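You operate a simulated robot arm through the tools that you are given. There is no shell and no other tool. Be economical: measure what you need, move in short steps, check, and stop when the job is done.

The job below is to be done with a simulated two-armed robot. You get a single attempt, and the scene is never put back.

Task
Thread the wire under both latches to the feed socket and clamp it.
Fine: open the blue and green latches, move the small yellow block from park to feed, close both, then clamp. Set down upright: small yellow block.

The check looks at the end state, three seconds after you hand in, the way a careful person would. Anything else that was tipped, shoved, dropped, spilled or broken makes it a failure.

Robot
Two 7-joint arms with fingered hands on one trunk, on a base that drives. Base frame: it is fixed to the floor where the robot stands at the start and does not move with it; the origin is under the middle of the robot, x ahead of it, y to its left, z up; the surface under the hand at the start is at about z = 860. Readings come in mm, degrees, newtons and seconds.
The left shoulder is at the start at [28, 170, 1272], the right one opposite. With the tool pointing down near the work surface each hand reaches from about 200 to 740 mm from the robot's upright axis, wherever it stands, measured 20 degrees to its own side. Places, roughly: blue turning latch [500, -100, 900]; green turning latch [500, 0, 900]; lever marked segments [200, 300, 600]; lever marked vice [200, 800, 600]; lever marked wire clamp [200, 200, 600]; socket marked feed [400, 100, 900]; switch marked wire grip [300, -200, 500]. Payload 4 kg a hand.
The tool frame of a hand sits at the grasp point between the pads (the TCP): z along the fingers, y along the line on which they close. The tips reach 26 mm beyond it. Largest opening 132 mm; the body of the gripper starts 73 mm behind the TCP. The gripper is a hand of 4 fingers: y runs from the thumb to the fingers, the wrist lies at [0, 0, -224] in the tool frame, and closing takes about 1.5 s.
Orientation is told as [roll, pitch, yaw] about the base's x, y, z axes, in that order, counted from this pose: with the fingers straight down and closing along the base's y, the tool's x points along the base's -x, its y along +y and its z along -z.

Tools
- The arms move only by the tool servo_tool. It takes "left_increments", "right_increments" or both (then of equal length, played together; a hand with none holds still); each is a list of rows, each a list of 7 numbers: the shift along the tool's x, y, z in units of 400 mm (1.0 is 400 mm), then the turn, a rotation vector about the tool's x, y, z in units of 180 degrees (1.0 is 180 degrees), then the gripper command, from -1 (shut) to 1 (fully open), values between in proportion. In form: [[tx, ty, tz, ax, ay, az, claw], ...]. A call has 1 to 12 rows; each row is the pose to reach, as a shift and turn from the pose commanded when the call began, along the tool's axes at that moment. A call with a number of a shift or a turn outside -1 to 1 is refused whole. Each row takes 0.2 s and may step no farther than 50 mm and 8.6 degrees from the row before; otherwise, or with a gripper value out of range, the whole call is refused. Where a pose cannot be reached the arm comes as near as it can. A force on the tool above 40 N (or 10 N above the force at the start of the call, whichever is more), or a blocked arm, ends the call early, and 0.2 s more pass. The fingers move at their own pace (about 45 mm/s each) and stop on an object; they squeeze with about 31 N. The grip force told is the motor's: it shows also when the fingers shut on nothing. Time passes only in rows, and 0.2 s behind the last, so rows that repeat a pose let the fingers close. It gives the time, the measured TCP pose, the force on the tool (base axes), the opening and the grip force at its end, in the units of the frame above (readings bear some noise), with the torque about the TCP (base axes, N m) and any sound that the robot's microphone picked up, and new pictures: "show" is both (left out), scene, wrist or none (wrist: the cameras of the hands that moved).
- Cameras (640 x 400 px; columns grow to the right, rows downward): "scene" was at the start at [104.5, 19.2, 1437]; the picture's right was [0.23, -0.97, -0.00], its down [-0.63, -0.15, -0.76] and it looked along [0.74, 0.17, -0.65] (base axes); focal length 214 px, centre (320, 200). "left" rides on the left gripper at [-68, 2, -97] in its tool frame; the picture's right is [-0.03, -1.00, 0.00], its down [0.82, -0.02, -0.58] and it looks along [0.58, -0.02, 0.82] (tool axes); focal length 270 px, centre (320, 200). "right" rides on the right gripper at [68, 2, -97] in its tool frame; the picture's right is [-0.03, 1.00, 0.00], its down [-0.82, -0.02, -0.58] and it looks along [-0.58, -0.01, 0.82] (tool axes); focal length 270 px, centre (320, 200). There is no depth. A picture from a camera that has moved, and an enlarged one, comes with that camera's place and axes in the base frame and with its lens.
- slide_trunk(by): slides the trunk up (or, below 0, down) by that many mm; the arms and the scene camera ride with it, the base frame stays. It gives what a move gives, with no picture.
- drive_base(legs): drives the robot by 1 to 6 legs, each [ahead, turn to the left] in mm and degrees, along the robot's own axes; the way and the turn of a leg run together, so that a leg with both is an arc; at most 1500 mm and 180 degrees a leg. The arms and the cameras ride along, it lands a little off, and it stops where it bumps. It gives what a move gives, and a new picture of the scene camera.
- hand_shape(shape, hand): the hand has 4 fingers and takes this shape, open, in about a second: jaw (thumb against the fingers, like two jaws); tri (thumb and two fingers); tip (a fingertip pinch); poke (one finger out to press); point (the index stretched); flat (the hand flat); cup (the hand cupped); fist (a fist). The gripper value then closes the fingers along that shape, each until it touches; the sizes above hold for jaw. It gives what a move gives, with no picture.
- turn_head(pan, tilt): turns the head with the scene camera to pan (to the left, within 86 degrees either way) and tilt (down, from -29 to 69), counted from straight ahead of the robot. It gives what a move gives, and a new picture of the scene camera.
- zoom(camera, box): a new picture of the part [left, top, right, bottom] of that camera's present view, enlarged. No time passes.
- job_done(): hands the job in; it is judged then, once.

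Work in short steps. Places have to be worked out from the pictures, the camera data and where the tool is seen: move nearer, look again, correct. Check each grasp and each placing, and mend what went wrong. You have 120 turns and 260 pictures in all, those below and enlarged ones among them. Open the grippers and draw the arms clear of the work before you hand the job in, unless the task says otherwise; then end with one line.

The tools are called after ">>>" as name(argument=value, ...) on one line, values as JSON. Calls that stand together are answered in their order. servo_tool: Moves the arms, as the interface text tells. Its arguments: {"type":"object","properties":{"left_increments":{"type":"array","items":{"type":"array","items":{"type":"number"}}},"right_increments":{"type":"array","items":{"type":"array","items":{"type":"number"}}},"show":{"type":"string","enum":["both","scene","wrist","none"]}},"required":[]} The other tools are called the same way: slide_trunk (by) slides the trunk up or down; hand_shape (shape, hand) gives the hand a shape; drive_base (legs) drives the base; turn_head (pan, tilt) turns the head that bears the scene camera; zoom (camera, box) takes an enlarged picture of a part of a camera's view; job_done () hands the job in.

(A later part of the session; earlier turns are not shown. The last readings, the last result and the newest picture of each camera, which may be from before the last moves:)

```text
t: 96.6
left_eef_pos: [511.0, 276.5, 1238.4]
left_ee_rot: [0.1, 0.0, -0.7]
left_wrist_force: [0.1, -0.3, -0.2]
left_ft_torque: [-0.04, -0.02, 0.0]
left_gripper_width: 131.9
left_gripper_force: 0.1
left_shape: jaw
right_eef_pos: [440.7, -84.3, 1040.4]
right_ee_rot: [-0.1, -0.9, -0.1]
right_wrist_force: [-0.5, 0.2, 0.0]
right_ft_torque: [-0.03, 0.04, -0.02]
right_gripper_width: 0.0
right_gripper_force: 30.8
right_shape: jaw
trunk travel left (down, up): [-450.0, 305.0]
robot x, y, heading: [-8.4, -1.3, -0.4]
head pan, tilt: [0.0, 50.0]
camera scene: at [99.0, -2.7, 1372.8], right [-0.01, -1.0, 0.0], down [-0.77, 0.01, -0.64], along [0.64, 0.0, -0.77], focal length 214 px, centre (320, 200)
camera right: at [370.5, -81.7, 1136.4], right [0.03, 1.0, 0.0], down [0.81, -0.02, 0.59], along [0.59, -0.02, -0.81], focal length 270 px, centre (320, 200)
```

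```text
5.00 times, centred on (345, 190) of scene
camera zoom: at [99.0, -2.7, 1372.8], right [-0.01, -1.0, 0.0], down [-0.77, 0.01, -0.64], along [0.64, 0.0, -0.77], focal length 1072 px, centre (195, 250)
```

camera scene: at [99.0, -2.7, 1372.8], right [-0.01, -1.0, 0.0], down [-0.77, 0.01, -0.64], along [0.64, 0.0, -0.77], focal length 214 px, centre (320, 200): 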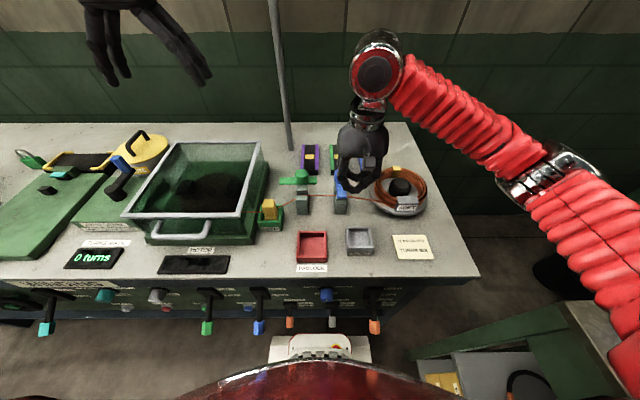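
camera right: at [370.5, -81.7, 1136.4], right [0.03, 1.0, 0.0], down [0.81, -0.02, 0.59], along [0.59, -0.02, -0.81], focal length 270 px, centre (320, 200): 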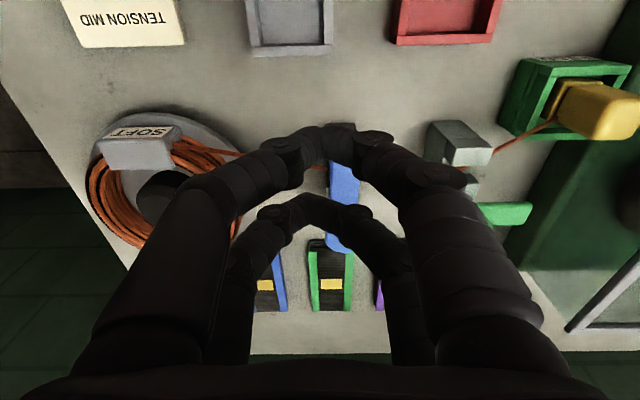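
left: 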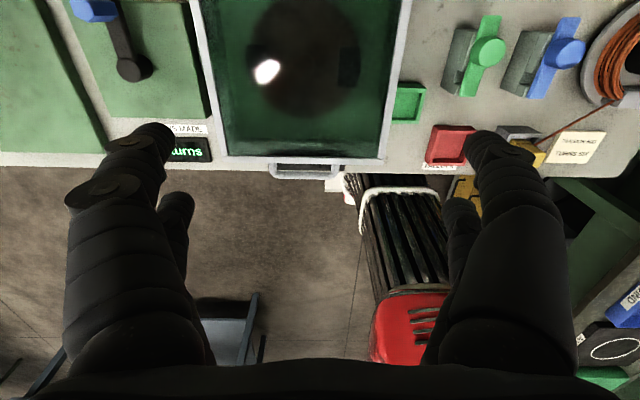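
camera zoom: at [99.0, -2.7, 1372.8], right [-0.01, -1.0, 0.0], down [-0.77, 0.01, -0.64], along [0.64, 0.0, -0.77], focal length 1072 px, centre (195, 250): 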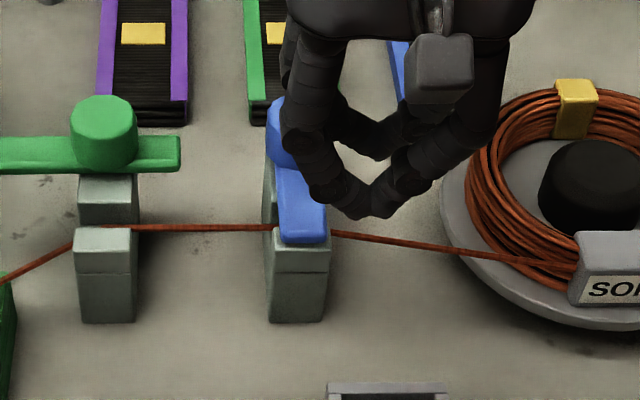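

Blue bar lies within the block's width over the wire. I open and go over the green knob, turning to yaw -90, and get a clear look at blue.

>>> servo_tool(right_increments=[[-0.01, 0.04, -0.02, 0, 0, 0.043, -0.5], [-0.03, 0.1, -0.02, 0, 0, 0.086, -0.1], [-0.06, 0.16, -0.02, 0, 0, 0.129, 0], [-0.1, 0.22, -0.02, 0, 0, 0.172, 0], [-0.15, 0.28, -0.02, 0, 0, 0.215, 0], [-0.2, 0.32, -0.02, 0, 0, 0.258, 0], [-0.242, 0.32, -0.02, 0, 0, 0.301, 0], [-0.242, 0.32, -0.02, 0, 0, 0.344, 0], [-0.242, 0.32, -0.02, 0, 0, 0.387, 0], [-0.242, 0.32, -0.02, 0, 0, 0.43, 0], [-0.242, 0.32, -0.02, 0, 0, 0.473, 0], [-0.242, 0.32, -0.02, 0, 0, 0.5, 0]])

>>> zoom(camera="scene", box=[290, 150, 400, 230])

```text
t: 99.2
left_eef_pos: [511.2, 276.6, 1239.0]
left_ee_rot: [0.0, 0.0, -0.7]
left_wrist_force: [0.3, 0.1, 0.2]
left_ft_torque: [-0.01, 0.03, 0.01]
left_gripper_width: 132.0
left_gripper_force: 0.0
left_shape: jaw
right_eef_pos: [537.5, 43.8, 1050.7]
right_ee_rot: [0.8, -0.1, -90.2]
right_wrist_force: [1.1, 0.3, 0.1]
right_ft_torque: [-0.03, -0.05, 0.0]
right_gripper_width: 65.7
right_gripper_force: 0.1
right_shape: jaw
trunk travel left (down, up): [-450.0, 305.0]
robot x, y, heading: [-8.4, -3.1, -0.3]
head pan, tilt: [0.0, 50.0]
camera scene: at [99.0, -2.6, 1372.8], right [-0.01, -1.0, 0.0], down [-0.77, 0.01, -0.64], along [0.64, 0.0, -0.77], focal length 214 px, centre (320, 200)
camera right: at [538.1, 112.9, 1147.1], right [1.0, -0.03, 0.01], down [-0.03, -0.81, 0.58], along [-0.01, -0.58, -0.82], focal length 270 px, centre (320, 200)
```

scene: 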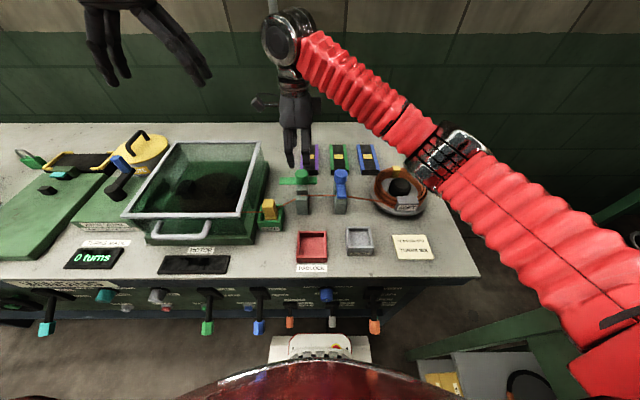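
right: 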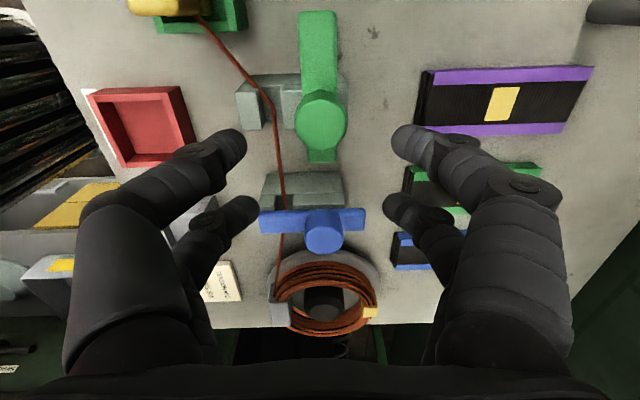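

```text
5.00 times, centred on (345, 190) of scene
camera zoom: at [99.0, -2.6, 1372.8], right [-0.01, -1.0, 0.0], down [-0.77, 0.01, -0.64], along [0.64, 0.0, -0.77], focal length 1072 px, centre (195, 250)
```

zoom: 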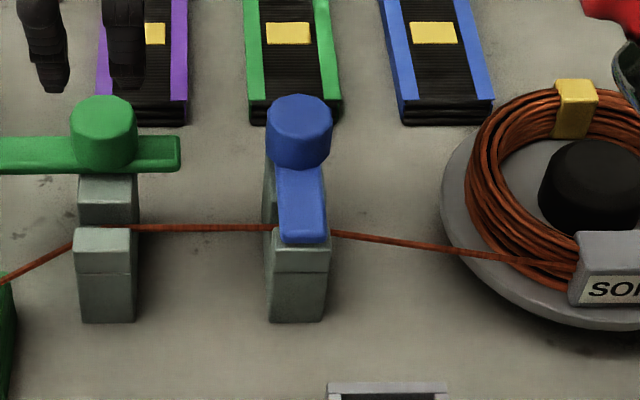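

Blue is closed. Now grip green at yaw -90.

>>> servo_tool(right_increments=[[0, 0, 0.08, 0, 0, 0, -0.1], [0, 0, 0.15, 0, 0, 0, -0.1], [0, 0, 0.219, 0, 0, 0, -0.1], [0, 0, 0.219, 0, 0, 0, -0.5], [0, 0, 0.219, 0, 0, 0, -1], [0, 0, 0.219, 0, 0, 0, -1], [0, 0, 0.219, 0, 0, 0, -1]], show="wrist")

```text
t: 100.8
left_eef_pos: [510.0, 276.7, 1240.1]
left_ee_rot: [0.0, 0.0, -0.7]
left_wrist_force: [-0.4, -0.4, 1.0]
left_ft_torque: [-0.01, -0.02, -0.04]
left_gripper_width: 131.9
left_gripper_force: 0.2
left_shape: jaw
right_eef_pos: [537.0, 44.4, 964.0]
right_ee_rot: [0.8, -0.1, -90.0]
right_wrist_force: [1.5, 2.1, 2.8]
right_ft_torque: [-0.39, -0.02, -0.02]
right_gripper_width: 15.9
right_gripper_force: 31.4
right_shape: jaw
trunk travel left (down, up): [-450.0, 305.0]
robot x, y, heading: [-6.4, -2.6, -0.3]
head pan, tilt: [0.0, 50.0]
camera right: at [538.8, 113.5, 1059.8], right [1.0, -0.03, 0.01], down [-0.03, -0.82, 0.58], along [0.0, -0.58, -0.82], focal length 270 px, centre (320, 200)
```

right: 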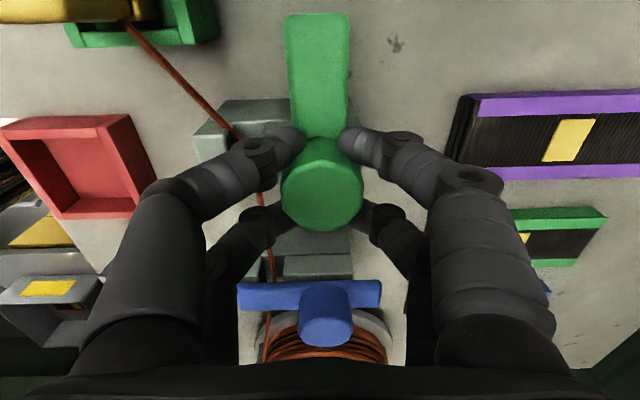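

Turn green ccw 90° to closed.

>>> servo_tool(right_increments=[[0, 0, 0, 0, 0, -0.043, -1], [0, 0, 0, 0, 0, -0.086, -1], [0, 0, 0, 0, 0, -0.129, -1], [0, 0, 0, 0, 0, -0.172, -1], [0, 0, 0, 0, 0, -0.215, -1], [0, 0, 0, 0, 0, -0.258, -1], [0, 0, 0, 0, 0, -0.301, -1], [0, 0, 0, 0, 0, -0.344, -1], [0, 0, 0, 0, 0, -0.387, -1], [0, 0, 0, 0, 0, -0.43, -1], [0, 0, 0, 0, 0, -0.473, -1], [0, 0, 0, 0, 0, -0.5, -1]], show="wrist")

```text
t: 103.4
left_eef_pos: [510.5, 276.9, 1238.8]
left_ee_rot: [0.0, 0.1, -0.6]
left_wrist_force: [0.1, 0.1, -1.0]
left_ft_torque: [-0.03, -0.02, 0.01]
left_gripper_width: 132.0
left_gripper_force: 0.0
left_shape: jaw
right_eef_pos: [539.1, 44.7, 964.9]
right_ee_rot: [0.0, -0.9, -0.1]
right_wrist_force: [14.9, 5.2, 15.0]
right_ft_torque: [0.51, -0.53, -0.57]
right_gripper_width: 14.4
right_gripper_force: 31.6
right_shape: jaw
trunk travel left (down, up): [-450.0, 305.0]
robot x, y, heading: [-3.9, -0.1, -0.4]
head pan, tilt: [0.0, 50.0]
camera right: at [469.4, 47.1, 1059.1], right [0.03, 1.0, 0.0], down [0.81, -0.02, 0.59], along [0.59, -0.02, -0.81], focal length 270 px, centre (320, 200)
```

right: 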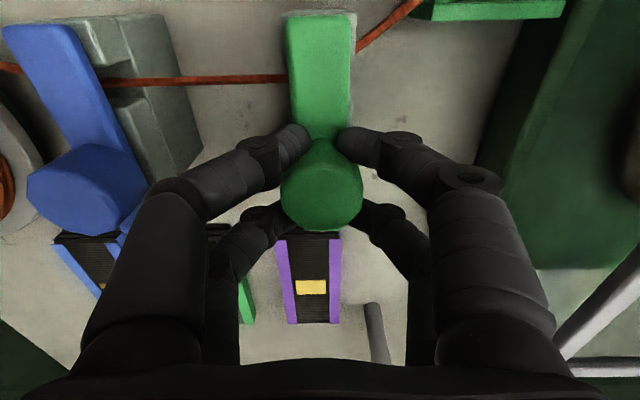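

Green is closed over the wire. Release slowly.

>>> servo_tool(right_increments=[[0, 0, -0.003, 0, 0, 0.004, -0.9], [0, 0, -0.003, 0, 0, 0.004, -0.7], [0, 0, -0.005, 0, 0, 0.004, -0.5], [0, 0, -0.005, 0, 0, 0.004, -0.3], [0, 0, -0.005, 0, 0, 0.004, -0.15], [0, 0, -0.005, 0, 0, 0.004, -0.1], [0, 0, -0.06, 0, 0, 0.004, -0.1], [0, 0, -0.14, 0, 0, 0.004, -0.1], [0, 0, -0.2, 0, 0, 0.004, -0.1], [0, 0, -0.2, 0, 0, 0.004, -0.1]], show="wrist")

```text
t: 105.6
left_eef_pos: [511.0, 274.6, 1239.4]
left_ee_rot: [0.1, -0.1, -0.6]
left_wrist_force: [-0.5, 0.1, 0.4]
left_ft_torque: [-0.03, 0.0, -0.01]
left_gripper_width: 131.9
left_gripper_force: 0.1
left_shape: jaw
right_eef_pos: [536.0, 44.4, 1042.9]
right_ee_rot: [-0.1, -0.7, -0.8]
right_wrist_force: [0.0, -0.1, 0.1]
right_ft_torque: [0.0, 0.01, 0.0]
right_gripper_width: 59.0
right_gripper_force: 0.0
right_shape: jaw
trunk travel left (down, up): [-450.0, 305.0]
robot x, y, heading: [-8.4, -1.2, -0.5]
head pan, tilt: [0.0, 50.0]
camera right: at [467.5, 47.2, 1138.5], right [0.04, 1.0, 0.0], down [0.81, -0.03, 0.59], along [0.59, -0.02, -0.81], focal length 270 px, centre (320, 200)
```

right: 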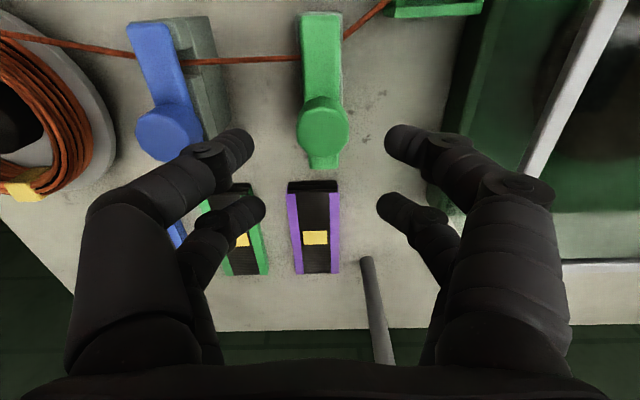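

Green stayed closed. I retract up/back and look at both from above.

>>> servo_tool(right_increments=[[0.02, 0, -0.1, 0, 0, 0, 0], [0.06, -0.05, -0.2, 0, 0, 0, 0.2], [0.1, -0.1, -0.28, 0, 0, 0, 0.5], [0.15, -0.14, -0.3, 0, 0, 0, 0.8], [0.2, -0.14, -0.3, 0, 0, 0, 1], [0.2, -0.14, -0.3, 0, 0, 0, 1]], show="wrist")

>>> zoom(camera="right", box=[220, 90, 420, 250])

>>> zoom(camera="scene", box=[240, 150, 400, 240])

```text
t: 107.0
left_eef_pos: [510.2, 275.5, 1239.1]
left_ee_rot: [0.0, 0.0, -0.7]
left_wrist_force: [-0.4, 0.1, 0.1]
left_ft_torque: [-0.02, 0.0, -0.03]
left_gripper_width: 131.9
left_gripper_force: 0.1
left_shape: jaw
right_eef_pos: [453.6, -11.2, 1162.4]
right_ee_rot: [-0.2, -0.8, -1.0]
right_wrist_force: [0.5, -0.7, -0.6]
right_ft_torque: [0.0, 0.02, 0.01]
right_gripper_width: 132.1
right_gripper_force: 0.0
right_shape: jaw
trunk travel left (down, up): [-450.0, 305.0]
robot x, y, heading: [-4.2, 1.7, -0.5]
head pan, tilt: [0.0, 50.0]
camera right: at [385.5, -7.9, 1257.7], right [0.04, 1.0, 0.0], down [0.81, -0.03, 0.59], along [0.59, -0.02, -0.81], focal length 270 px, centre (320, 200)
```

right: 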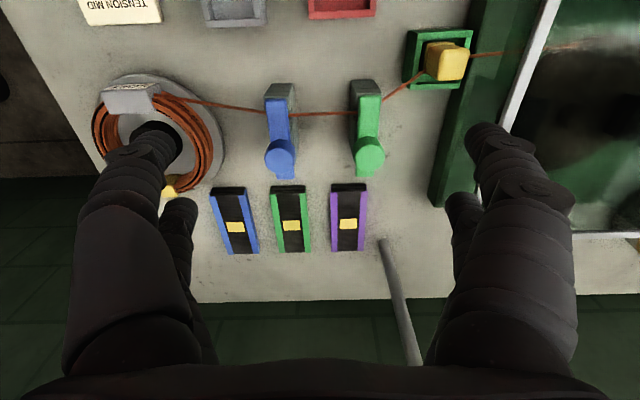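

```text
2.50 times, centred on (320, 170) of right
camera zoom: at [385.5, -7.9, 1257.7], right [0.04, 1.0, 0.0], down [0.81, -0.03, 0.59], along [0.59, -0.02, -0.81], focal length 676 px, centre (320, 275)
```

zoom: 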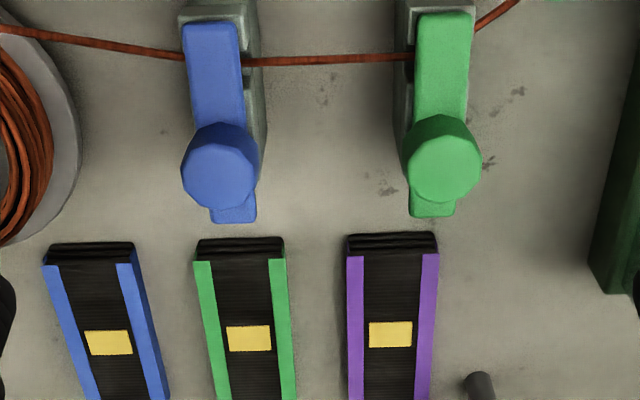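

```text
4.00 times, centred on (320, 195) of scene
camera zoom: at [99.2, -2.9, 1372.8], right [-0.01, -1.0, 0.0], down [-0.77, 0.01, -0.64], along [0.64, 0.0, -0.77], focal length 858 px, centre (320, 220)
```

zoom: 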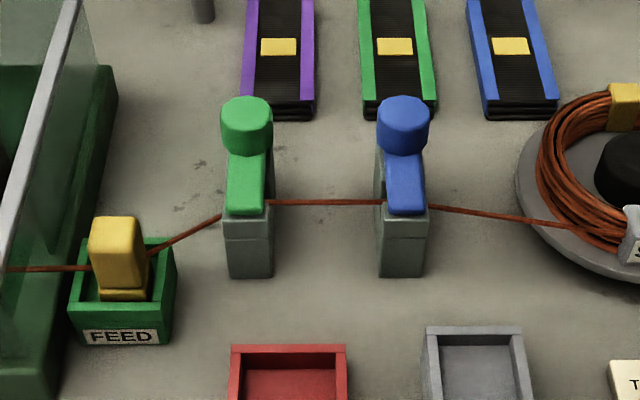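

Both latches are closed over the wire and the block stands in the feed. Now the clamp lever: I move the right hand out to the side, then back the robot off.

>>> servo_tool(right_increments=[[0, -0.1, -0.03, 0, 0, 0, 1], [0, -0.2, -0.06, 0, 0, 0, 1], [0, -0.3, -0.1, 0, 0, 0, 1], [0, -0.4, -0.1, 0, 0, 0, 1], [0, -0.45, -0.1, 0, 0, 0, 1]], show="none")

>>> drive_base(legs=[[-480, 0]])

>>> slide_trunk(by=-330)

>>> turn_head(pan=15, tilt=30)

```text
t: 108.2
left_eef_pos: [509.4, 275.6, 1241.0]
left_ee_rot: [0.0, -0.1, -0.8]
left_wrist_force: [-0.4, -0.1, 0.2]
left_ft_torque: [-0.02, 0.0, -0.04]
left_gripper_width: 131.8
left_gripper_force: 0.1
left_shape: jaw
right_eef_pos: [451.8, -190.2, 1202.5]
right_ee_rot: [-0.1, -0.7, -0.8]
right_wrist_force: [0.5, 0.0, 0.1]
right_ft_torque: [0.0, 0.01, -0.03]
right_gripper_width: 132.0
right_gripper_force: 0.1
right_shape: jaw
trunk travel left (down, up): [-450.0, 305.0]
robot x, y, heading: [-4.6, -1.7, -0.5]
head pan, tilt: [0.0, 50.0]
```

```text
t: 111.1
left_eef_pos: [29.3, 277.9, 1239.9]
left_ee_rot: [0.1, 0.0, -1.0]
left_wrist_force: [-0.7, 0.4, 0.7]
left_ft_torque: [-0.03, 0.02, 0.0]
left_gripper_width: 131.8
left_gripper_force: 0.1
left_shape: jaw
right_eef_pos: [-32.6, -188.4, 1203.0]
right_ee_rot: [-0.1, -0.8, -1.1]
right_wrist_force: [0.1, -0.1, -0.1]
right_ft_torque: [-0.02, -0.03, -0.02]
right_gripper_width: 131.9
right_gripper_force: 0.0
right_shape: jaw
trunk travel left (down, up): [-450.0, 305.0]
robot x, y, heading: [-491.5, 4.0, -0.9]
head pan, tilt: [0.0, 50.0]
camera scene: at [-384.1, 1.3, 1372.9], right [-0.01, -1.0, 0.0], down [-0.77, 0.01, -0.64], along [0.64, -0.01, -0.77], focal length 214 px, centre (320, 200)
```

scene: 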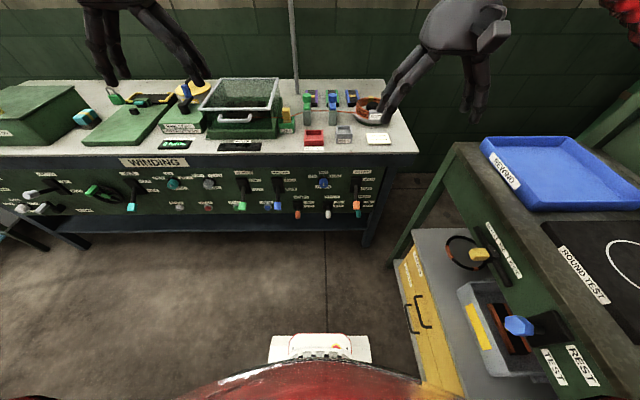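

```text
t: 113.9
left_eef_pos: [19.8, 288.0, 935.5]
left_ee_rot: [-0.8, -0.7, -1.0]
left_wrist_force: [-0.1, 0.2, 0.7]
left_ft_torque: [-0.03, 0.01, 0.02]
left_gripper_width: 131.9
left_gripper_force: 0.0
left_shape: jaw
right_eef_pos: [-46.5, -174.7, 967.8]
right_ee_rot: [-0.8, -12.0, -0.8]
right_wrist_force: [0.6, 0.3, -0.1]
right_ft_torque: [0.0, 0.0, -0.02]
right_gripper_width: 131.9
right_gripper_force: 0.1
right_shape: jaw
trunk travel left (down, up): [-141.0, 614.0]
robot x, y, heading: [-490.7, 1.5, -1.0]
head pan, tilt: [0.0, 50.0]
stopped: the arm was blocked; the commanded pose is now the measured one
```

```text
t: 114.8
left_eef_pos: [18.6, 289.5, 937.1]
left_ee_rot: [-0.8, -0.9, -1.0]
left_wrist_force: [-0.2, 0.1, -0.7]
left_ft_torque: [-0.01, 0.0, 0.03]
left_gripper_width: 131.9
left_gripper_force: 0.0
left_shape: jaw
right_eef_pos: [-48.1, -174.5, 967.8]
right_ee_rot: [-0.8, -12.0, -0.7]
right_wrist_force: [-0.5, -0.5, -0.2]
right_ft_torque: [-0.04, -0.01, -0.04]
right_gripper_width: 131.9
right_gripper_force: 0.0
right_shape: jaw
trunk travel left (down, up): [-141.0, 614.0]
robot x, y, heading: [-492.1, -0.5, -0.9]
head pan, tilt: [15.0, 30.0]
camera scene: at [-282.7, 34.2, 1088.5], right [0.24, -0.97, 0.02], down [-0.47, -0.13, -0.87], along [0.85, 0.2, -0.49], focal length 214 px, centre (320, 200)
```

scene: 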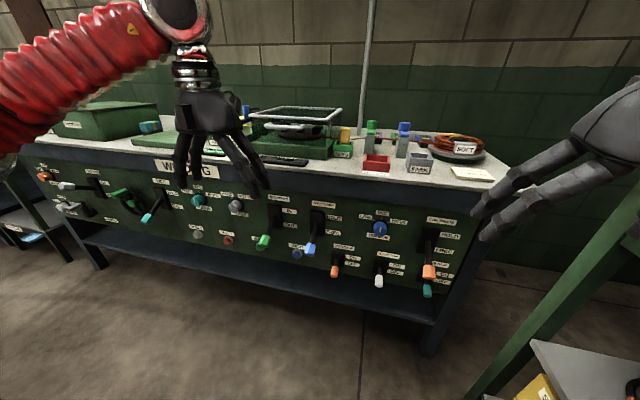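

The right arm bumped into something on the right while lowering. I raise the trunk again and look right.

>>> slide_trunk(by=120)

>>> turn_head(pan=-50, tilt=40)

```text
t: 116.3
left_eef_pos: [32.3, 277.9, 1052.5]
left_ee_rot: [0.0, 0.1, -1.0]
left_wrist_force: [-0.1, 0.6, 0.0]
left_ft_torque: [0.0, 0.01, 0.01]
left_gripper_width: 131.9
left_gripper_force: 0.0
left_shape: jaw
right_eef_pos: [-32.1, -186.3, 1072.7]
right_ee_rot: [-0.1, -10.2, -0.7]
right_wrist_force: [-0.9, -0.1, 0.0]
right_ft_torque: [-0.01, 0.02, 0.0]
right_gripper_width: 132.0
right_gripper_force: 0.0
right_shape: jaw
trunk travel left (down, up): [-261.0, 494.0]
robot x, y, heading: [-484.7, 3.8, -1.1]
head pan, tilt: [15.0, 30.0]
```

```text
t: 117.6
left_eef_pos: [31.2, 277.8, 1051.7]
left_ee_rot: [0.0, 0.0, -1.0]
left_wrist_force: [-0.4, 0.1, -0.3]
left_ft_torque: [0.02, 0.02, 0.05]
left_gripper_width: 131.8
left_gripper_force: 0.0
left_shape: jaw
right_eef_pos: [-32.8, -185.4, 1073.5]
right_ee_rot: [0.0, -10.3, -0.9]
right_wrist_force: [0.2, 0.1, 0.5]
right_ft_torque: [0.03, -0.02, 0.01]
right_gripper_width: 131.8
right_gripper_force: 0.0
right_shape: jaw
trunk travel left (down, up): [-261.0, 494.0]
robot x, y, heading: [-489.9, -0.7, -0.8]
head pan, tilt: [-50.0, 40.0]
camera scene: at [-353.3, -64.9, 1195.1], right [-0.78, -0.63, 0.0], down [-0.41, 0.5, -0.77], along [0.48, -0.59, -0.64], focal length 214 px, centre (320, 200)
```

scene: 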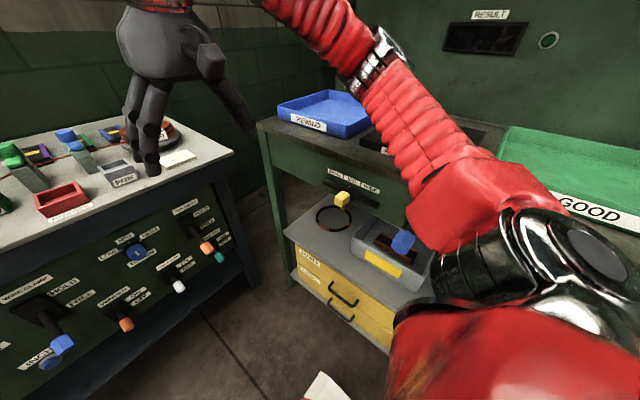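

The right elbow met the right-hand bench; nothing looks out of place. I keep this trunk height and reach the lever with the left arm: swing the left hand down with fingers pointing forward.

>>> servo_tool(left_increments=[[-0.006, -0.016, 0.073, 0, -0.0417, 0, 0.5], [-0.012, -0.032, 0.146, 0, -0.0833, 0, 0], [-0.018, -0.048, 0.219, 0, -0.125, 0, -0.5], [-0.025, -0.065, 0.292, 0, -0.1667, 0, -1], [-0.03, -0.08, 0.365, 0, -0.2083, 0, -1], [-0.037, -0.096, 0.438, 0, -0.25, 0, -1], [-0.043, -0.112, 0.51, 0, -0.2917, 0, -1], [-0.05, -0.13, 0.583, 0, -0.333, 0, -1], [-0.056, -0.145, 0.656, 0, -0.375, 0, -1], [-0.062, -0.16, 0.73, 0, -0.4167, 0, -1], [-0.068, -0.178, 0.8, 0, -0.4583, 0, -1], [-0.075, -0.195, 0.875, 0, -0.5, 0, -1]], show="wrist")

>>> turn_head(pan=20, tilt=40)

```text
t: 120.2
left_eef_pos: [49.9, 229.3, 828.3]
left_ee_rot: [-0.1, -57.4, -1.0]
left_wrist_force: [-0.1, 0.0, -0.2]
left_ft_torque: [-0.03, -0.01, 0.0]
left_gripper_width: 0.1
left_gripper_force: 30.8
left_shape: jaw
left hand out of reach, approached as far as the arm can: row 8, 9, 10, 11, 12
right_eef_pos: [-32.6, -185.6, 1072.7]
right_ee_rot: [-0.1, -10.3, -0.7]
right_wrist_force: [0.1, 0.0, 0.4]
right_ft_torque: [-0.01, -0.01, 0.02]
right_gripper_width: 132.0
right_gripper_force: 0.1
right_shape: jaw
trunk travel left (down, up): [-261.0, 494.0]
robot x, y, heading: [-486.8, 1.7, -0.9]
head pan, tilt: [-50.0, 40.0]
camera left: at [5.0, 229.6, 937.7], right [0.0, -1.0, 0.02], down [-0.93, -0.01, -0.38], along [0.38, -0.02, -0.93], focal length 270 px, centre (320, 200)
```

left: 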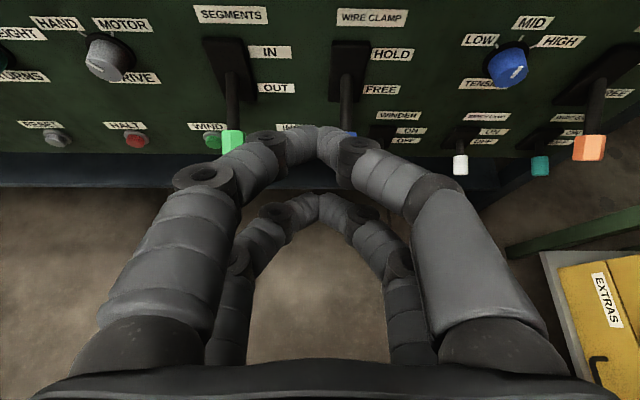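

```text
t: 121.6
left_eef_pos: [50.1, 226.6, 828.7]
left_ee_rot: [0.0, -57.5, -0.9]
left_wrist_force: [0.1, 0.9, -0.3]
left_ft_torque: [0.0, 0.0, 0.05]
left_gripper_width: 0.1
left_gripper_force: 30.7
left_shape: jaw
right_eef_pos: [-33.6, -184.9, 1072.8]
right_ee_rot: [-0.1, -10.3, -0.7]
right_wrist_force: [-0.4, 0.4, -0.1]
right_ft_torque: [-0.02, 0.02, -0.02]
right_gripper_width: 131.9
right_gripper_force: 0.1
right_shape: jaw
trunk travel left (down, up): [-261.0, 494.0]
robot x, y, heading: [-492.0, 0.8, -0.7]
head pan, tilt: [20.0, 40.0]
camera scene: at [-326.7, 28.9, 1195.1], right [0.33, -0.95, 0.0], down [-0.61, -0.21, -0.77], along [0.72, 0.25, -0.64], focal length 214 px, centre (320, 200)
```

scene: 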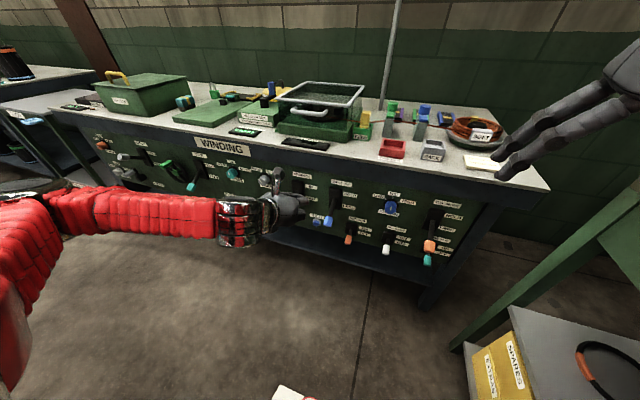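

Out of reach at full pitch. I send a zero-step to learn where the arm's commanded pose sits.

>>> servo_tool(left_increments=[[0, 0, 0, 0, 0, 0, -1], [0, 0, 0.05, 0, 0, 0, -1]], show="none")

```text
t: 122.2
left_eef_pos: [67.9, 228.3, 818.6]
left_ee_rot: [-0.1, -57.3, -0.8]
left_wrist_force: [0.7, 1.3, 0.3]
left_ft_torque: [-0.02, 0.02, 0.0]
left_gripper_width: 0.0
left_gripper_force: 30.5
left_shape: jaw
right_eef_pos: [-33.6, -186.6, 1072.9]
right_ee_rot: [0.1, -10.3, -0.8]
right_wrist_force: [-1.5, -0.1, 0.5]
right_ft_torque: [0.01, -0.05, 0.0]
right_gripper_width: 132.0
right_gripper_force: 0.1
right_shape: jaw
trunk travel left (down, up): [-261.0, 494.0]
robot x, y, heading: [-487.9, 1.7, -1.2]
head pan, tilt: [20.0, 40.0]
```

Commanded pose follows the measured one. Move to about (130,190,640) keeping this tilt.

>>> servo_tool(left_increments=[[0.058, -0.019, 0.074, 0, 0, 0, -1], [0.116, -0.038, 0.148, 0, 0, 0, -1], [0.174, -0.057, 0.222, 0, 0, 0, -1], [0.232, -0.076, 0.296, 0, 0, 0, -1], [0.2905, -0.095, 0.371, 0, 0, 0, -1], [0.2905, -0.095, 0.371, 0, 0, 0, -1]])

```text
t: 123.6
left_eef_pos: [150.4, 143.5, 671.9]
left_ee_rot: [2.2, -55.4, -0.7]
left_wrist_force: [0.7, 0.0, 0.6]
left_ft_torque: [-0.03, 0.03, -0.01]
left_gripper_width: 0.0
left_gripper_force: 31.2
left_shape: jaw
left hand out of reach, approached as far as the arm can: row 1, 2, 3, 4, 5, 6
right_eef_pos: [-34.4, -184.0, 1073.5]
right_ee_rot: [-0.1, -10.5, -0.7]
right_wrist_force: [0.3, 0.4, -0.6]
right_ft_torque: [-0.03, -0.04, -0.01]
right_gripper_width: 132.0
right_gripper_force: 0.1
right_shape: jaw
trunk travel left (down, up): [-261.0, 494.0]
robot x, y, heading: [-492.0, 2.0, -0.7]
head pan, tilt: [20.0, 40.0]
camera scene: at [-327.6, 30.5, 1195.3], right [0.33, -0.94, 0.0], down [-0.61, -0.21, -0.77], along [0.72, 0.25, -0.64], focal length 214 px, centre (320, 200)
camera left: at [109.5, 141.8, 782.8], right [0.03, -1.0, 0.0], down [-0.94, -0.03, -0.34], along [0.34, 0.01, -0.94], focal length 270 px, centre (320, 200)
```

scene: 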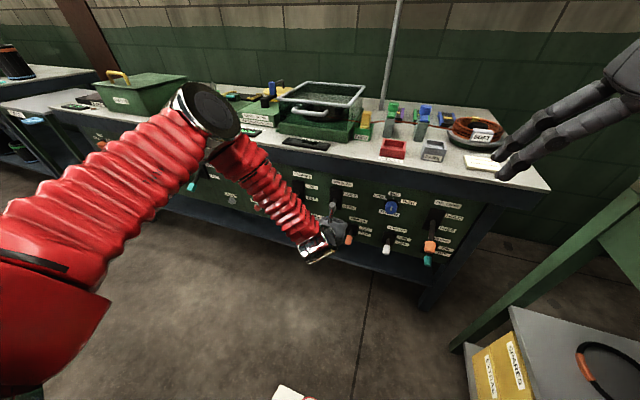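
left: 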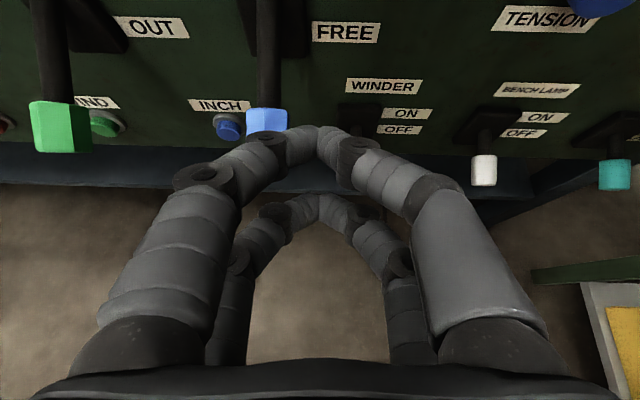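

The forward-pointing pose needs a lower shoulder. I first extend and raise the right arm (so its elbow clears the bench) and draw the left hand back a bit.

>>> servo_tool(left_increments=[[0.02, 0, -0.03, 0, 0, 0, -1], [0.04, 0, -0.06, 0, 0, 0, -1], [0.06, 0, -0.09, 0, 0, 0, -1], [0.085, 0, -0.123, 0, 0, 0, -1], [0.085, 0, -0.123, 0, 0, 0, -1], [0.085, 0, -0.123, 0, 0, 0, -1], [0.085, 0, -0.123, 0, 0, 0, -1], [0.085, 0, -0.123, 0, 0, 0, -1]], right_increments=[[-0.06, 0, -0.05, 0, 0, 0, 1], [-0.12, 0, -0.1, 0, 0, 0, 1], [-0.18, 0, -0.15, 0, 0, 0, 1], [-0.24, 0, -0.2, 0, 0, 0, 1], [-0.3, 0, -0.25, 0, 0, 0, 1], [-0.36, 0, -0.3, 0, 0, 0, 1], [-0.42, 0, -0.35, 0, 0, 0, 1], [-0.48, 0, -0.4, 0, 0, 0, 1]], show="none")

>>> turn_head(pan=-50, tilt=40)

```text
t: 125.4
left_eef_pos: [91.2, 134.2, 676.7]
left_ee_rot: [2.7, -54.9, -0.9]
left_wrist_force: [-0.8, 0.6, 0.3]
left_ft_torque: [-0.01, -0.01, 0.0]
left_gripper_width: 0.0
left_gripper_force: 31.2
left_shape: jaw
left hand out of reach, approached as far as the arm can: row 3, 4, 5, 6, 7, 8
right_eef_pos: [122.2, -188.5, 1256.0]
right_ee_rot: [-0.1, -10.4, -0.7]
right_wrist_force: [0.6, -0.4, 0.1]
right_ft_torque: [0.05, -0.03, 0.01]
right_gripper_width: 132.0
right_gripper_force: 0.1
right_shape: jaw
right hand out of reach, approached as far as the arm can: row 8
trunk travel left (down, up): [-261.0, 494.0]
robot x, y, heading: [-488.9, 1.0, -0.8]
head pan, tilt: [20.0, 40.0]
```

```text
t: 126.8
left_eef_pos: [92.0, 134.6, 676.4]
left_ee_rot: [2.7, -55.0, -0.9]
left_wrist_force: [0.2, 0.0, 0.1]
left_ft_torque: [0.0, -0.03, 0.03]
left_gripper_width: 0.0
left_gripper_force: 31.0
left_shape: jaw
right_eef_pos: [121.3, -187.5, 1255.6]
right_ee_rot: [-0.1, -10.3, -0.8]
right_wrist_force: [-0.6, 0.4, 0.2]
right_ft_torque: [0.02, 0.02, 0.0]
right_gripper_width: 131.8
right_gripper_force: 0.1
right_shape: jaw
trunk travel left (down, up): [-261.0, 494.0]
robot x, y, heading: [-488.7, -0.7, -1.0]
head pan, tilt: [-50.0, 40.0]
camera scene: at [-353.2, -64.9, 1195.1], right [-0.78, -0.63, 0.0], down [-0.41, 0.5, -0.77], along [0.48, -0.59, -0.64], focal length 214 px, centre (320, 200)
```

scene: 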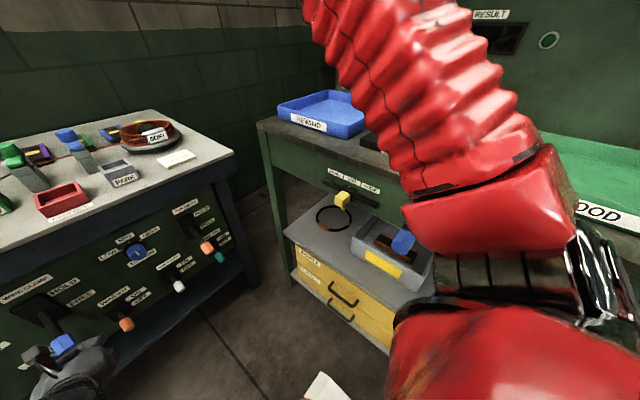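

The right arm is now raised well off the bench. Lower the trunk 150 and watch for blocking.

>>> slide_trunk(by=-150)

>>> turn_head(pan=20, tilt=35)

```text
t: 128.6
left_eef_pos: [72.2, 133.3, 460.2]
left_ee_rot: [2.6, -47.0, -0.9]
left_wrist_force: [0.1, 0.9, 0.8]
left_ft_torque: [0.01, 0.02, -0.02]
left_gripper_width: 0.0
left_gripper_force: 31.1
left_shape: jaw
right_eef_pos: [119.5, -186.3, 1109.0]
right_ee_rot: [0.0, -10.4, -0.9]
right_wrist_force: [0.3, 0.1, -0.6]
right_ft_torque: [0.01, 0.01, -0.01]
right_gripper_width: 131.9
right_gripper_force: 0.0
right_shape: jaw
trunk travel left (down, up): [-111.0, 644.0]
robot x, y, heading: [-489.4, 1.4, -1.1]
head pan, tilt: [-50.0, 40.0]
```

```text
t: 130.0
left_eef_pos: [71.2, 132.8, 458.4]
left_ee_rot: [2.6, -46.8, -0.9]
left_wrist_force: [0.2, 0.0, 0.0]
left_ft_torque: [0.0, -0.01, 0.03]
left_gripper_width: 0.0
left_gripper_force: 31.0
left_shape: jaw
right_eef_pos: [120.0, -187.3, 1106.7]
right_ee_rot: [-0.1, -10.4, -0.8]
right_wrist_force: [-0.1, -0.7, -0.1]
right_ft_torque: [-0.01, -0.05, -0.01]
right_gripper_width: 131.7
right_gripper_force: 0.1
right_shape: jaw
trunk travel left (down, up): [-111.0, 644.0]
robot x, y, heading: [-493.0, -1.0, -0.7]
head pan, tilt: [20.0, 35.0]
camera scene: at [-253.1, 28.7, 1044.1], right [0.33, -0.95, 0.0], down [-0.54, -0.19, -0.82], along [0.77, 0.27, -0.57], focal length 214 px, centre (320, 200)
```

scene: 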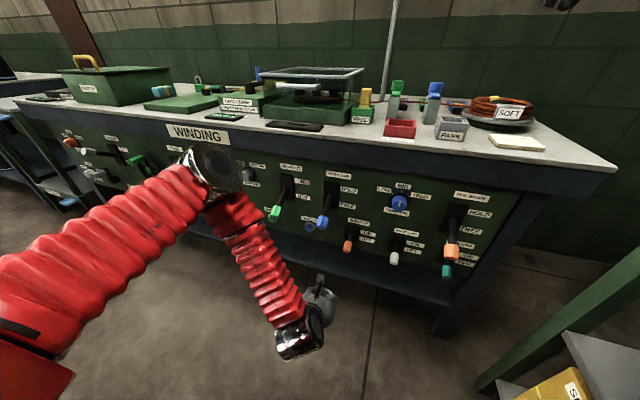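

I back the robot 120 mm more so that the arm is more stretched and the wrist can point forward.

>>> drive_base(legs=[[-120, 0.8]])

```text
t: 131.3
left_eef_pos: [-52.2, 144.1, 459.4]
left_ee_rot: [2.6, -46.9, 0.2]
left_wrist_force: [0.4, 0.2, 0.9]
left_ft_torque: [0.0, -0.04, 0.01]
left_gripper_width: 0.0
left_gripper_force: 31.0
left_shape: jaw
right_eef_pos: [1.3, -176.6, 1108.7]
right_ee_rot: [-0.1, -10.3, 0.2]
right_wrist_force: [-0.9, 0.0, 0.7]
right_ft_torque: [-0.03, -0.05, -0.01]
right_gripper_width: 131.7
right_gripper_force: 0.1
right_shape: jaw
trunk travel left (down, up): [-111.0, 644.0]
robot x, y, heading: [-611.3, 1.9, 0.3]
head pan, tilt: [20.0, 35.0]
camera scene: at [-375.8, 33.3, 1044.5], right [0.34, -0.94, 0.0], down [-0.54, -0.2, -0.82], along [0.77, 0.28, -0.57], focal length 214 px, centre (320, 200)
```

scene: 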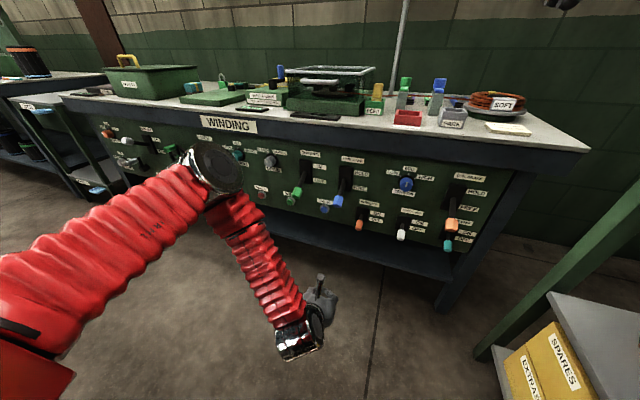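

Now move the left hand forward and level its fingers: target (100,186,560), pitch ≈ -88.

>>> servo_tool(left_increments=[[-0.06, 0.015, 0.015, 0, -0.033, 0, -1], [-0.125, 0.03, 0.03, 0, -0.066, 0, -1], [-0.19, 0.045, 0.045, 0, -0.1, 0, -1], [-0.255, 0.06, 0.06, 0, -0.133, 0, -1], [-0.32, 0.075, 0.075, 0, -0.166, 0, -1], [-0.385, 0.09, 0.09, 0, -0.2, 0, -1], [-0.443, 0.105, 0.106, 0, -0.228, 0, -1], [-0.443, 0.105, 0.106, 0, -0.228, 0, -1], [-0.443, 0.105, 0.106, 0, -0.228, 0, -1]])

```text
t: 133.3
left_eef_pos: [86.6, 69.8, 634.8]
left_ee_rot: [22.9, -84.5, -16.5]
left_wrist_force: [-0.4, 0.6, 0.0]
left_ft_torque: [-0.01, 0.02, -0.02]
left_gripper_width: 0.0
left_gripper_force: 31.0
left_shape: jaw
left hand out of reach, approached as far as the arm can: row 1, 2, 3, 4, 5, 6, 7, 8, 9
right_eef_pos: [0.8, -176.8, 1107.6]
right_ee_rot: [-0.1, -10.5, 0.3]
right_wrist_force: [0.1, 0.9, -0.8]
right_ft_torque: [0.05, -0.01, 0.01]
right_gripper_width: 132.0
right_gripper_force: 0.0
right_shape: jaw
trunk travel left (down, up): [-111.0, 644.0]
robot x, y, heading: [-606.1, 3.8, 0.3]
head pan, tilt: [20.0, 35.0]
camera scene: at [-375.0, 33.4, 1044.1], right [0.34, -0.94, 0.0], down [-0.54, -0.2, -0.82], along [0.77, 0.28, -0.57], focal length 214 px, centre (320, 200)
camera left: at [-2.8, 57.2, 710.6], right [0.11, -0.99, -0.01], down [-0.65, -0.06, -0.76], along [0.76, 0.09, -0.65], focal length 270 px, centre (320, 200)
```

scene: 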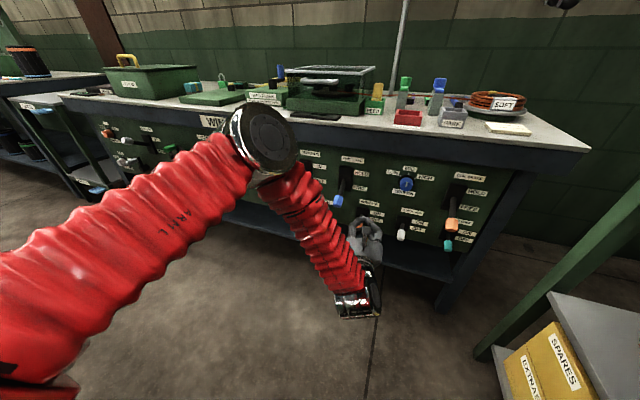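
left: 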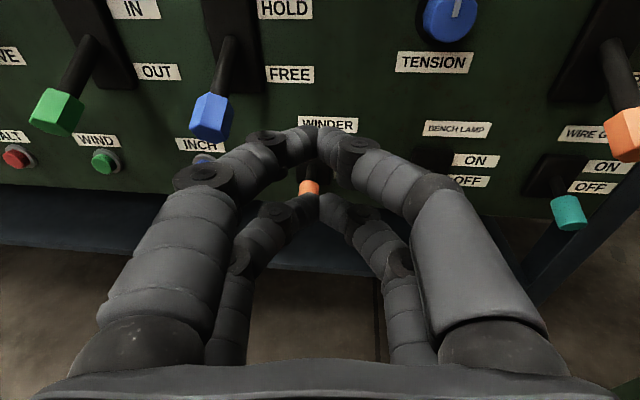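

Fingers point forward now, but y is off (70). I try shifting +y toward the lever's line and a bit lower.

>>> servo_tool(left_increments=[[0.02, 0.05, 0, 0, 0, 0, -1], [0.04, 0.1, 0, 0, 0, 0, -1], [0.06, 0.15, 0, 0, 0, 0, -1], [0.09, 0.2, 0, 0, 0, 0, -1], [0.12, 0.25, 0, 0, 0, 0, -1], [0.15, 0.285, 0, 0, 0, 0, -1], [0.15, 0.285, 0, 0, 0, 0, -1], [0.15, 0.285, 0, 0, 0, 0, -1]])

```text
t: 135.1
left_eef_pos: [63.4, 84.8, 639.1]
left_ee_rot: [21.8, -84.0, -15.0]
left_wrist_force: [-1.1, -0.9, 0.2]
left_ft_torque: [0.02, 0.06, 0.07]
left_gripper_width: 0.0
left_gripper_force: 31.0
left_shape: jaw
left hand out of reach, approached as far as the arm can: row 1, 2, 3, 4, 5, 6, 7, 8
right_eef_pos: [1.5, -176.8, 1107.7]
right_ee_rot: [-0.1, -10.4, 0.1]
right_wrist_force: [0.1, 0.6, 0.4]
right_ft_torque: [0.0, 0.06, 0.02]
right_gripper_width: 132.0
right_gripper_force: 0.1
right_shape: jaw
trunk travel left (down, up): [-111.0, 644.0]
robot x, y, heading: [-609.3, 0.3, 0.2]
head pan, tilt: [20.0, 35.0]
camera scene: at [-375.0, 33.3, 1044.1], right [0.34, -0.94, 0.0], down [-0.54, -0.2, -0.82], along [0.77, 0.28, -0.57], focal length 214 px, centre (320, 200)
camera left: at [-25.4, 71.8, 716.7], right [0.12, -0.99, -0.01], down [-0.65, -0.07, -0.76], along [0.75, 0.1, -0.65], focal length 270 px, centre (320, 200)
```

scene: 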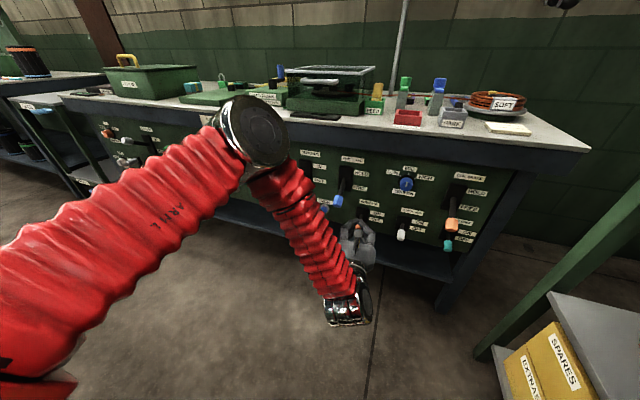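
left: 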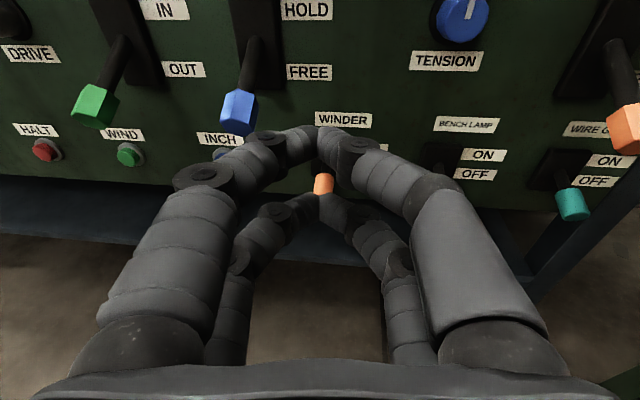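

The arm is at a joint limit, but its pose is good as a rigid pusher. I'll shift the whole robot left by ~105 mm with the base, then use base and trunk to move the hand.

>>> drive_base(legs=[[-150, 0], [0, 30], [210, 0], [0, -30]])

```text
t: 141.0
left_eef_pos: [96.4, 184.6, 640.4]
left_ee_rot: [21.9, -84.1, -15.4]
left_wrist_force: [-0.1, -0.4, -0.4]
left_ft_torque: [0.03, 0.01, 0.0]
left_gripper_width: 0.0
left_gripper_force: 31.0
left_shape: jaw
right_eef_pos: [32.1, -77.1, 1108.2]
right_ee_rot: [-0.2, -10.5, -0.1]
right_wrist_force: [0.1, -1.3, 0.1]
right_ft_torque: [0.0, 0.02, 0.01]
right_gripper_width: 131.9
right_gripper_force: 0.1
right_shape: jaw
trunk travel left (down, up): [-111.0, 644.0]
robot x, y, heading: [-577.4, 114.5, 0.0]
head pan, tilt: [20.0, 35.0]
camera scene: at [-342.4, 145.1, 1044.1], right [0.34, -0.94, 0.0], down [-0.54, -0.19, -0.82], along [0.77, 0.28, -0.57], focal length 214 px, centre (320, 200)
```

scene: 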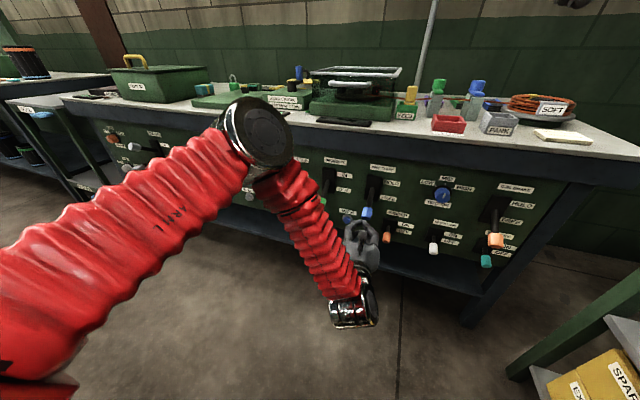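

Lined up (y≈185). Lower the trunk 92 mm and check through the wrist camera.

>>> slide_trunk(by=-92)

>>> zoom(camera="left", box=[0, 0, 640, 400])

>>> zoom(camera="scene", box=[300, 120, 440, 280])

```text
t: 142.2
left_eef_pos: [95.7, 184.5, 550.2]
left_ee_rot: [22.1, -84.2, -15.7]
left_wrist_force: [0.6, 0.6, 0.4]
left_ft_torque: [0.01, 0.01, 0.01]
left_gripper_width: 0.3
left_gripper_force: 30.6
left_shape: jaw
right_eef_pos: [55.9, -76.0, 989.6]
right_ee_rot: [0.0, -7.3, -0.2]
right_wrist_force: [0.0, -0.9, 0.2]
right_ft_torque: [-0.01, -0.01, 0.04]
right_gripper_width: 132.1
right_gripper_force: 0.1
right_shape: jaw
trunk travel left (down, up): [-19.0, 736.0]
robot x, y, heading: [-575.7, 115.8, -0.3]
head pan, tilt: [20.0, 35.0]
```

```text
1.00 times, centred on (320, 200) of left (not enlarged: the box is as wide or as high as the picture)
camera zoom: at [6.5, 171.9, 626.6], right [0.11, -0.99, -0.01], down [-0.65, -0.06, -0.76], along [0.75, 0.1, -0.65], focal length 270 px, centre (320, 200)
```

zoom: 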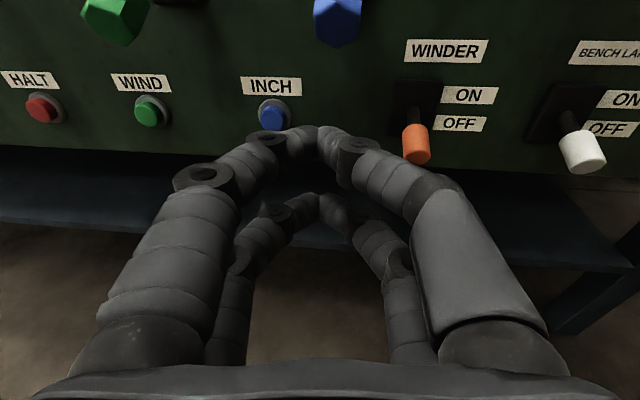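

```text
2.50 times, centred on (370, 200) of scene
camera zoom: at [-292.9, 144.9, 943.5], right [0.34, -0.94, 0.0], down [-0.54, -0.19, -0.82], along [0.77, 0.28, -0.57], focal length 536 px, centre (195, 200)
```

zoom: 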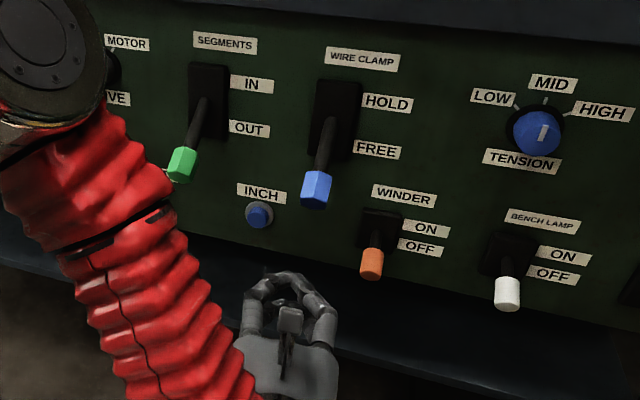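

Handle's lower end is at ≈(215,185,587). I lower 17 mm more, then drive forward ~118 mm so that the fingertips go under the handle.

>>> slide_trunk(by=-17)

>>> drive_base(legs=[[80, 0]])

>>> zoom(camera="left", box=[0, 0, 640, 400])

```text
t: 142.9
left_eef_pos: [95.6, 184.9, 533.0]
left_ee_rot: [22.2, -84.2, -15.6]
left_wrist_force: [-0.3, -0.6, 0.3]
left_ft_torque: [-0.03, 0.0, 0.01]
left_gripper_width: 0.0
left_gripper_force: 31.3
left_shape: jaw
right_eef_pos: [66.4, -76.9, 959.4]
right_ee_rot: [0.2, -6.1, -0.1]
right_wrist_force: [-0.6, -0.8, -0.2]
right_ft_torque: [0.02, -0.01, 0.0]
right_gripper_width: 132.0
right_gripper_force: 0.1
right_shape: jaw
trunk travel left (down, up): [-2.0, 753.0]
robot x, y, heading: [-579.0, 115.9, -0.2]
head pan, tilt: [20.0, 35.0]
```

```text
t: 143.9
left_eef_pos: [176.4, 184.4, 530.2]
left_ee_rot: [21.9, -84.0, -15.3]
left_wrist_force: [0.7, 0.5, -0.9]
left_ft_torque: [-0.03, 0.0, 0.02]
left_gripper_width: 0.1
left_gripper_force: 31.6
left_shape: jaw
right_eef_pos: [149.0, -77.2, 957.2]
right_ee_rot: [0.1, -5.9, -0.4]
right_wrist_force: [0.4, -0.1, -0.9]
right_ft_torque: [-0.01, 0.03, -0.04]
right_gripper_width: 132.0
right_gripper_force: 0.0
right_shape: jaw
trunk travel left (down, up): [-2.0, 753.0]
robot x, y, heading: [-498.9, 111.6, -0.3]
head pan, tilt: [20.0, 35.0]
camera scene: at [-201.5, 144.3, 923.8], right [0.34, -0.94, 0.0], down [-0.54, -0.19, -0.82], along [0.77, 0.28, -0.58], focal length 214 px, centre (320, 200)
```

scene: 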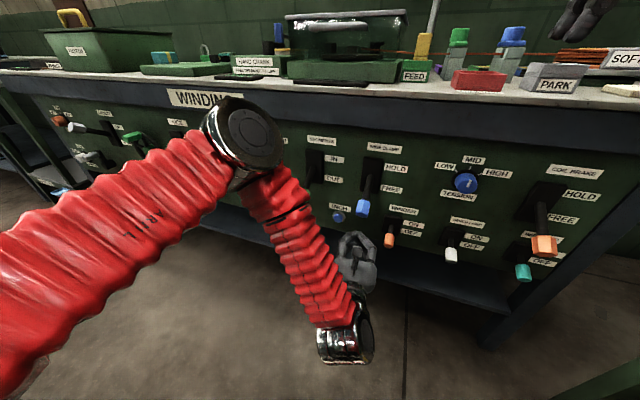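

```text
1.00 times, centred on (320, 200) of left (not enlarged: the box is as wide or as high as the picture)
camera zoom: at [87.9, 171.3, 607.6], right [0.11, -0.99, -0.01], down [-0.65, -0.06, -0.76], along [0.75, 0.1, -0.65], focal length 270 px, centre (320, 200)
```

zoom: 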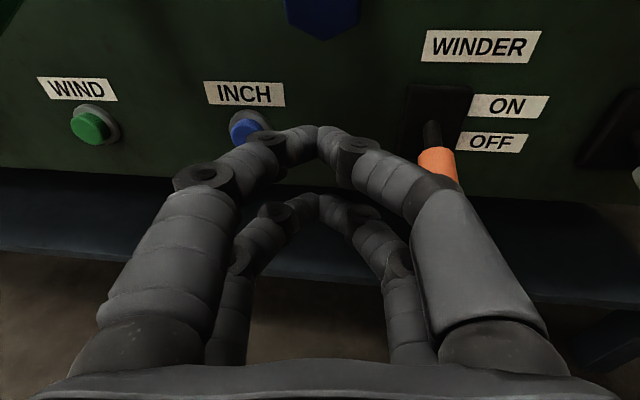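

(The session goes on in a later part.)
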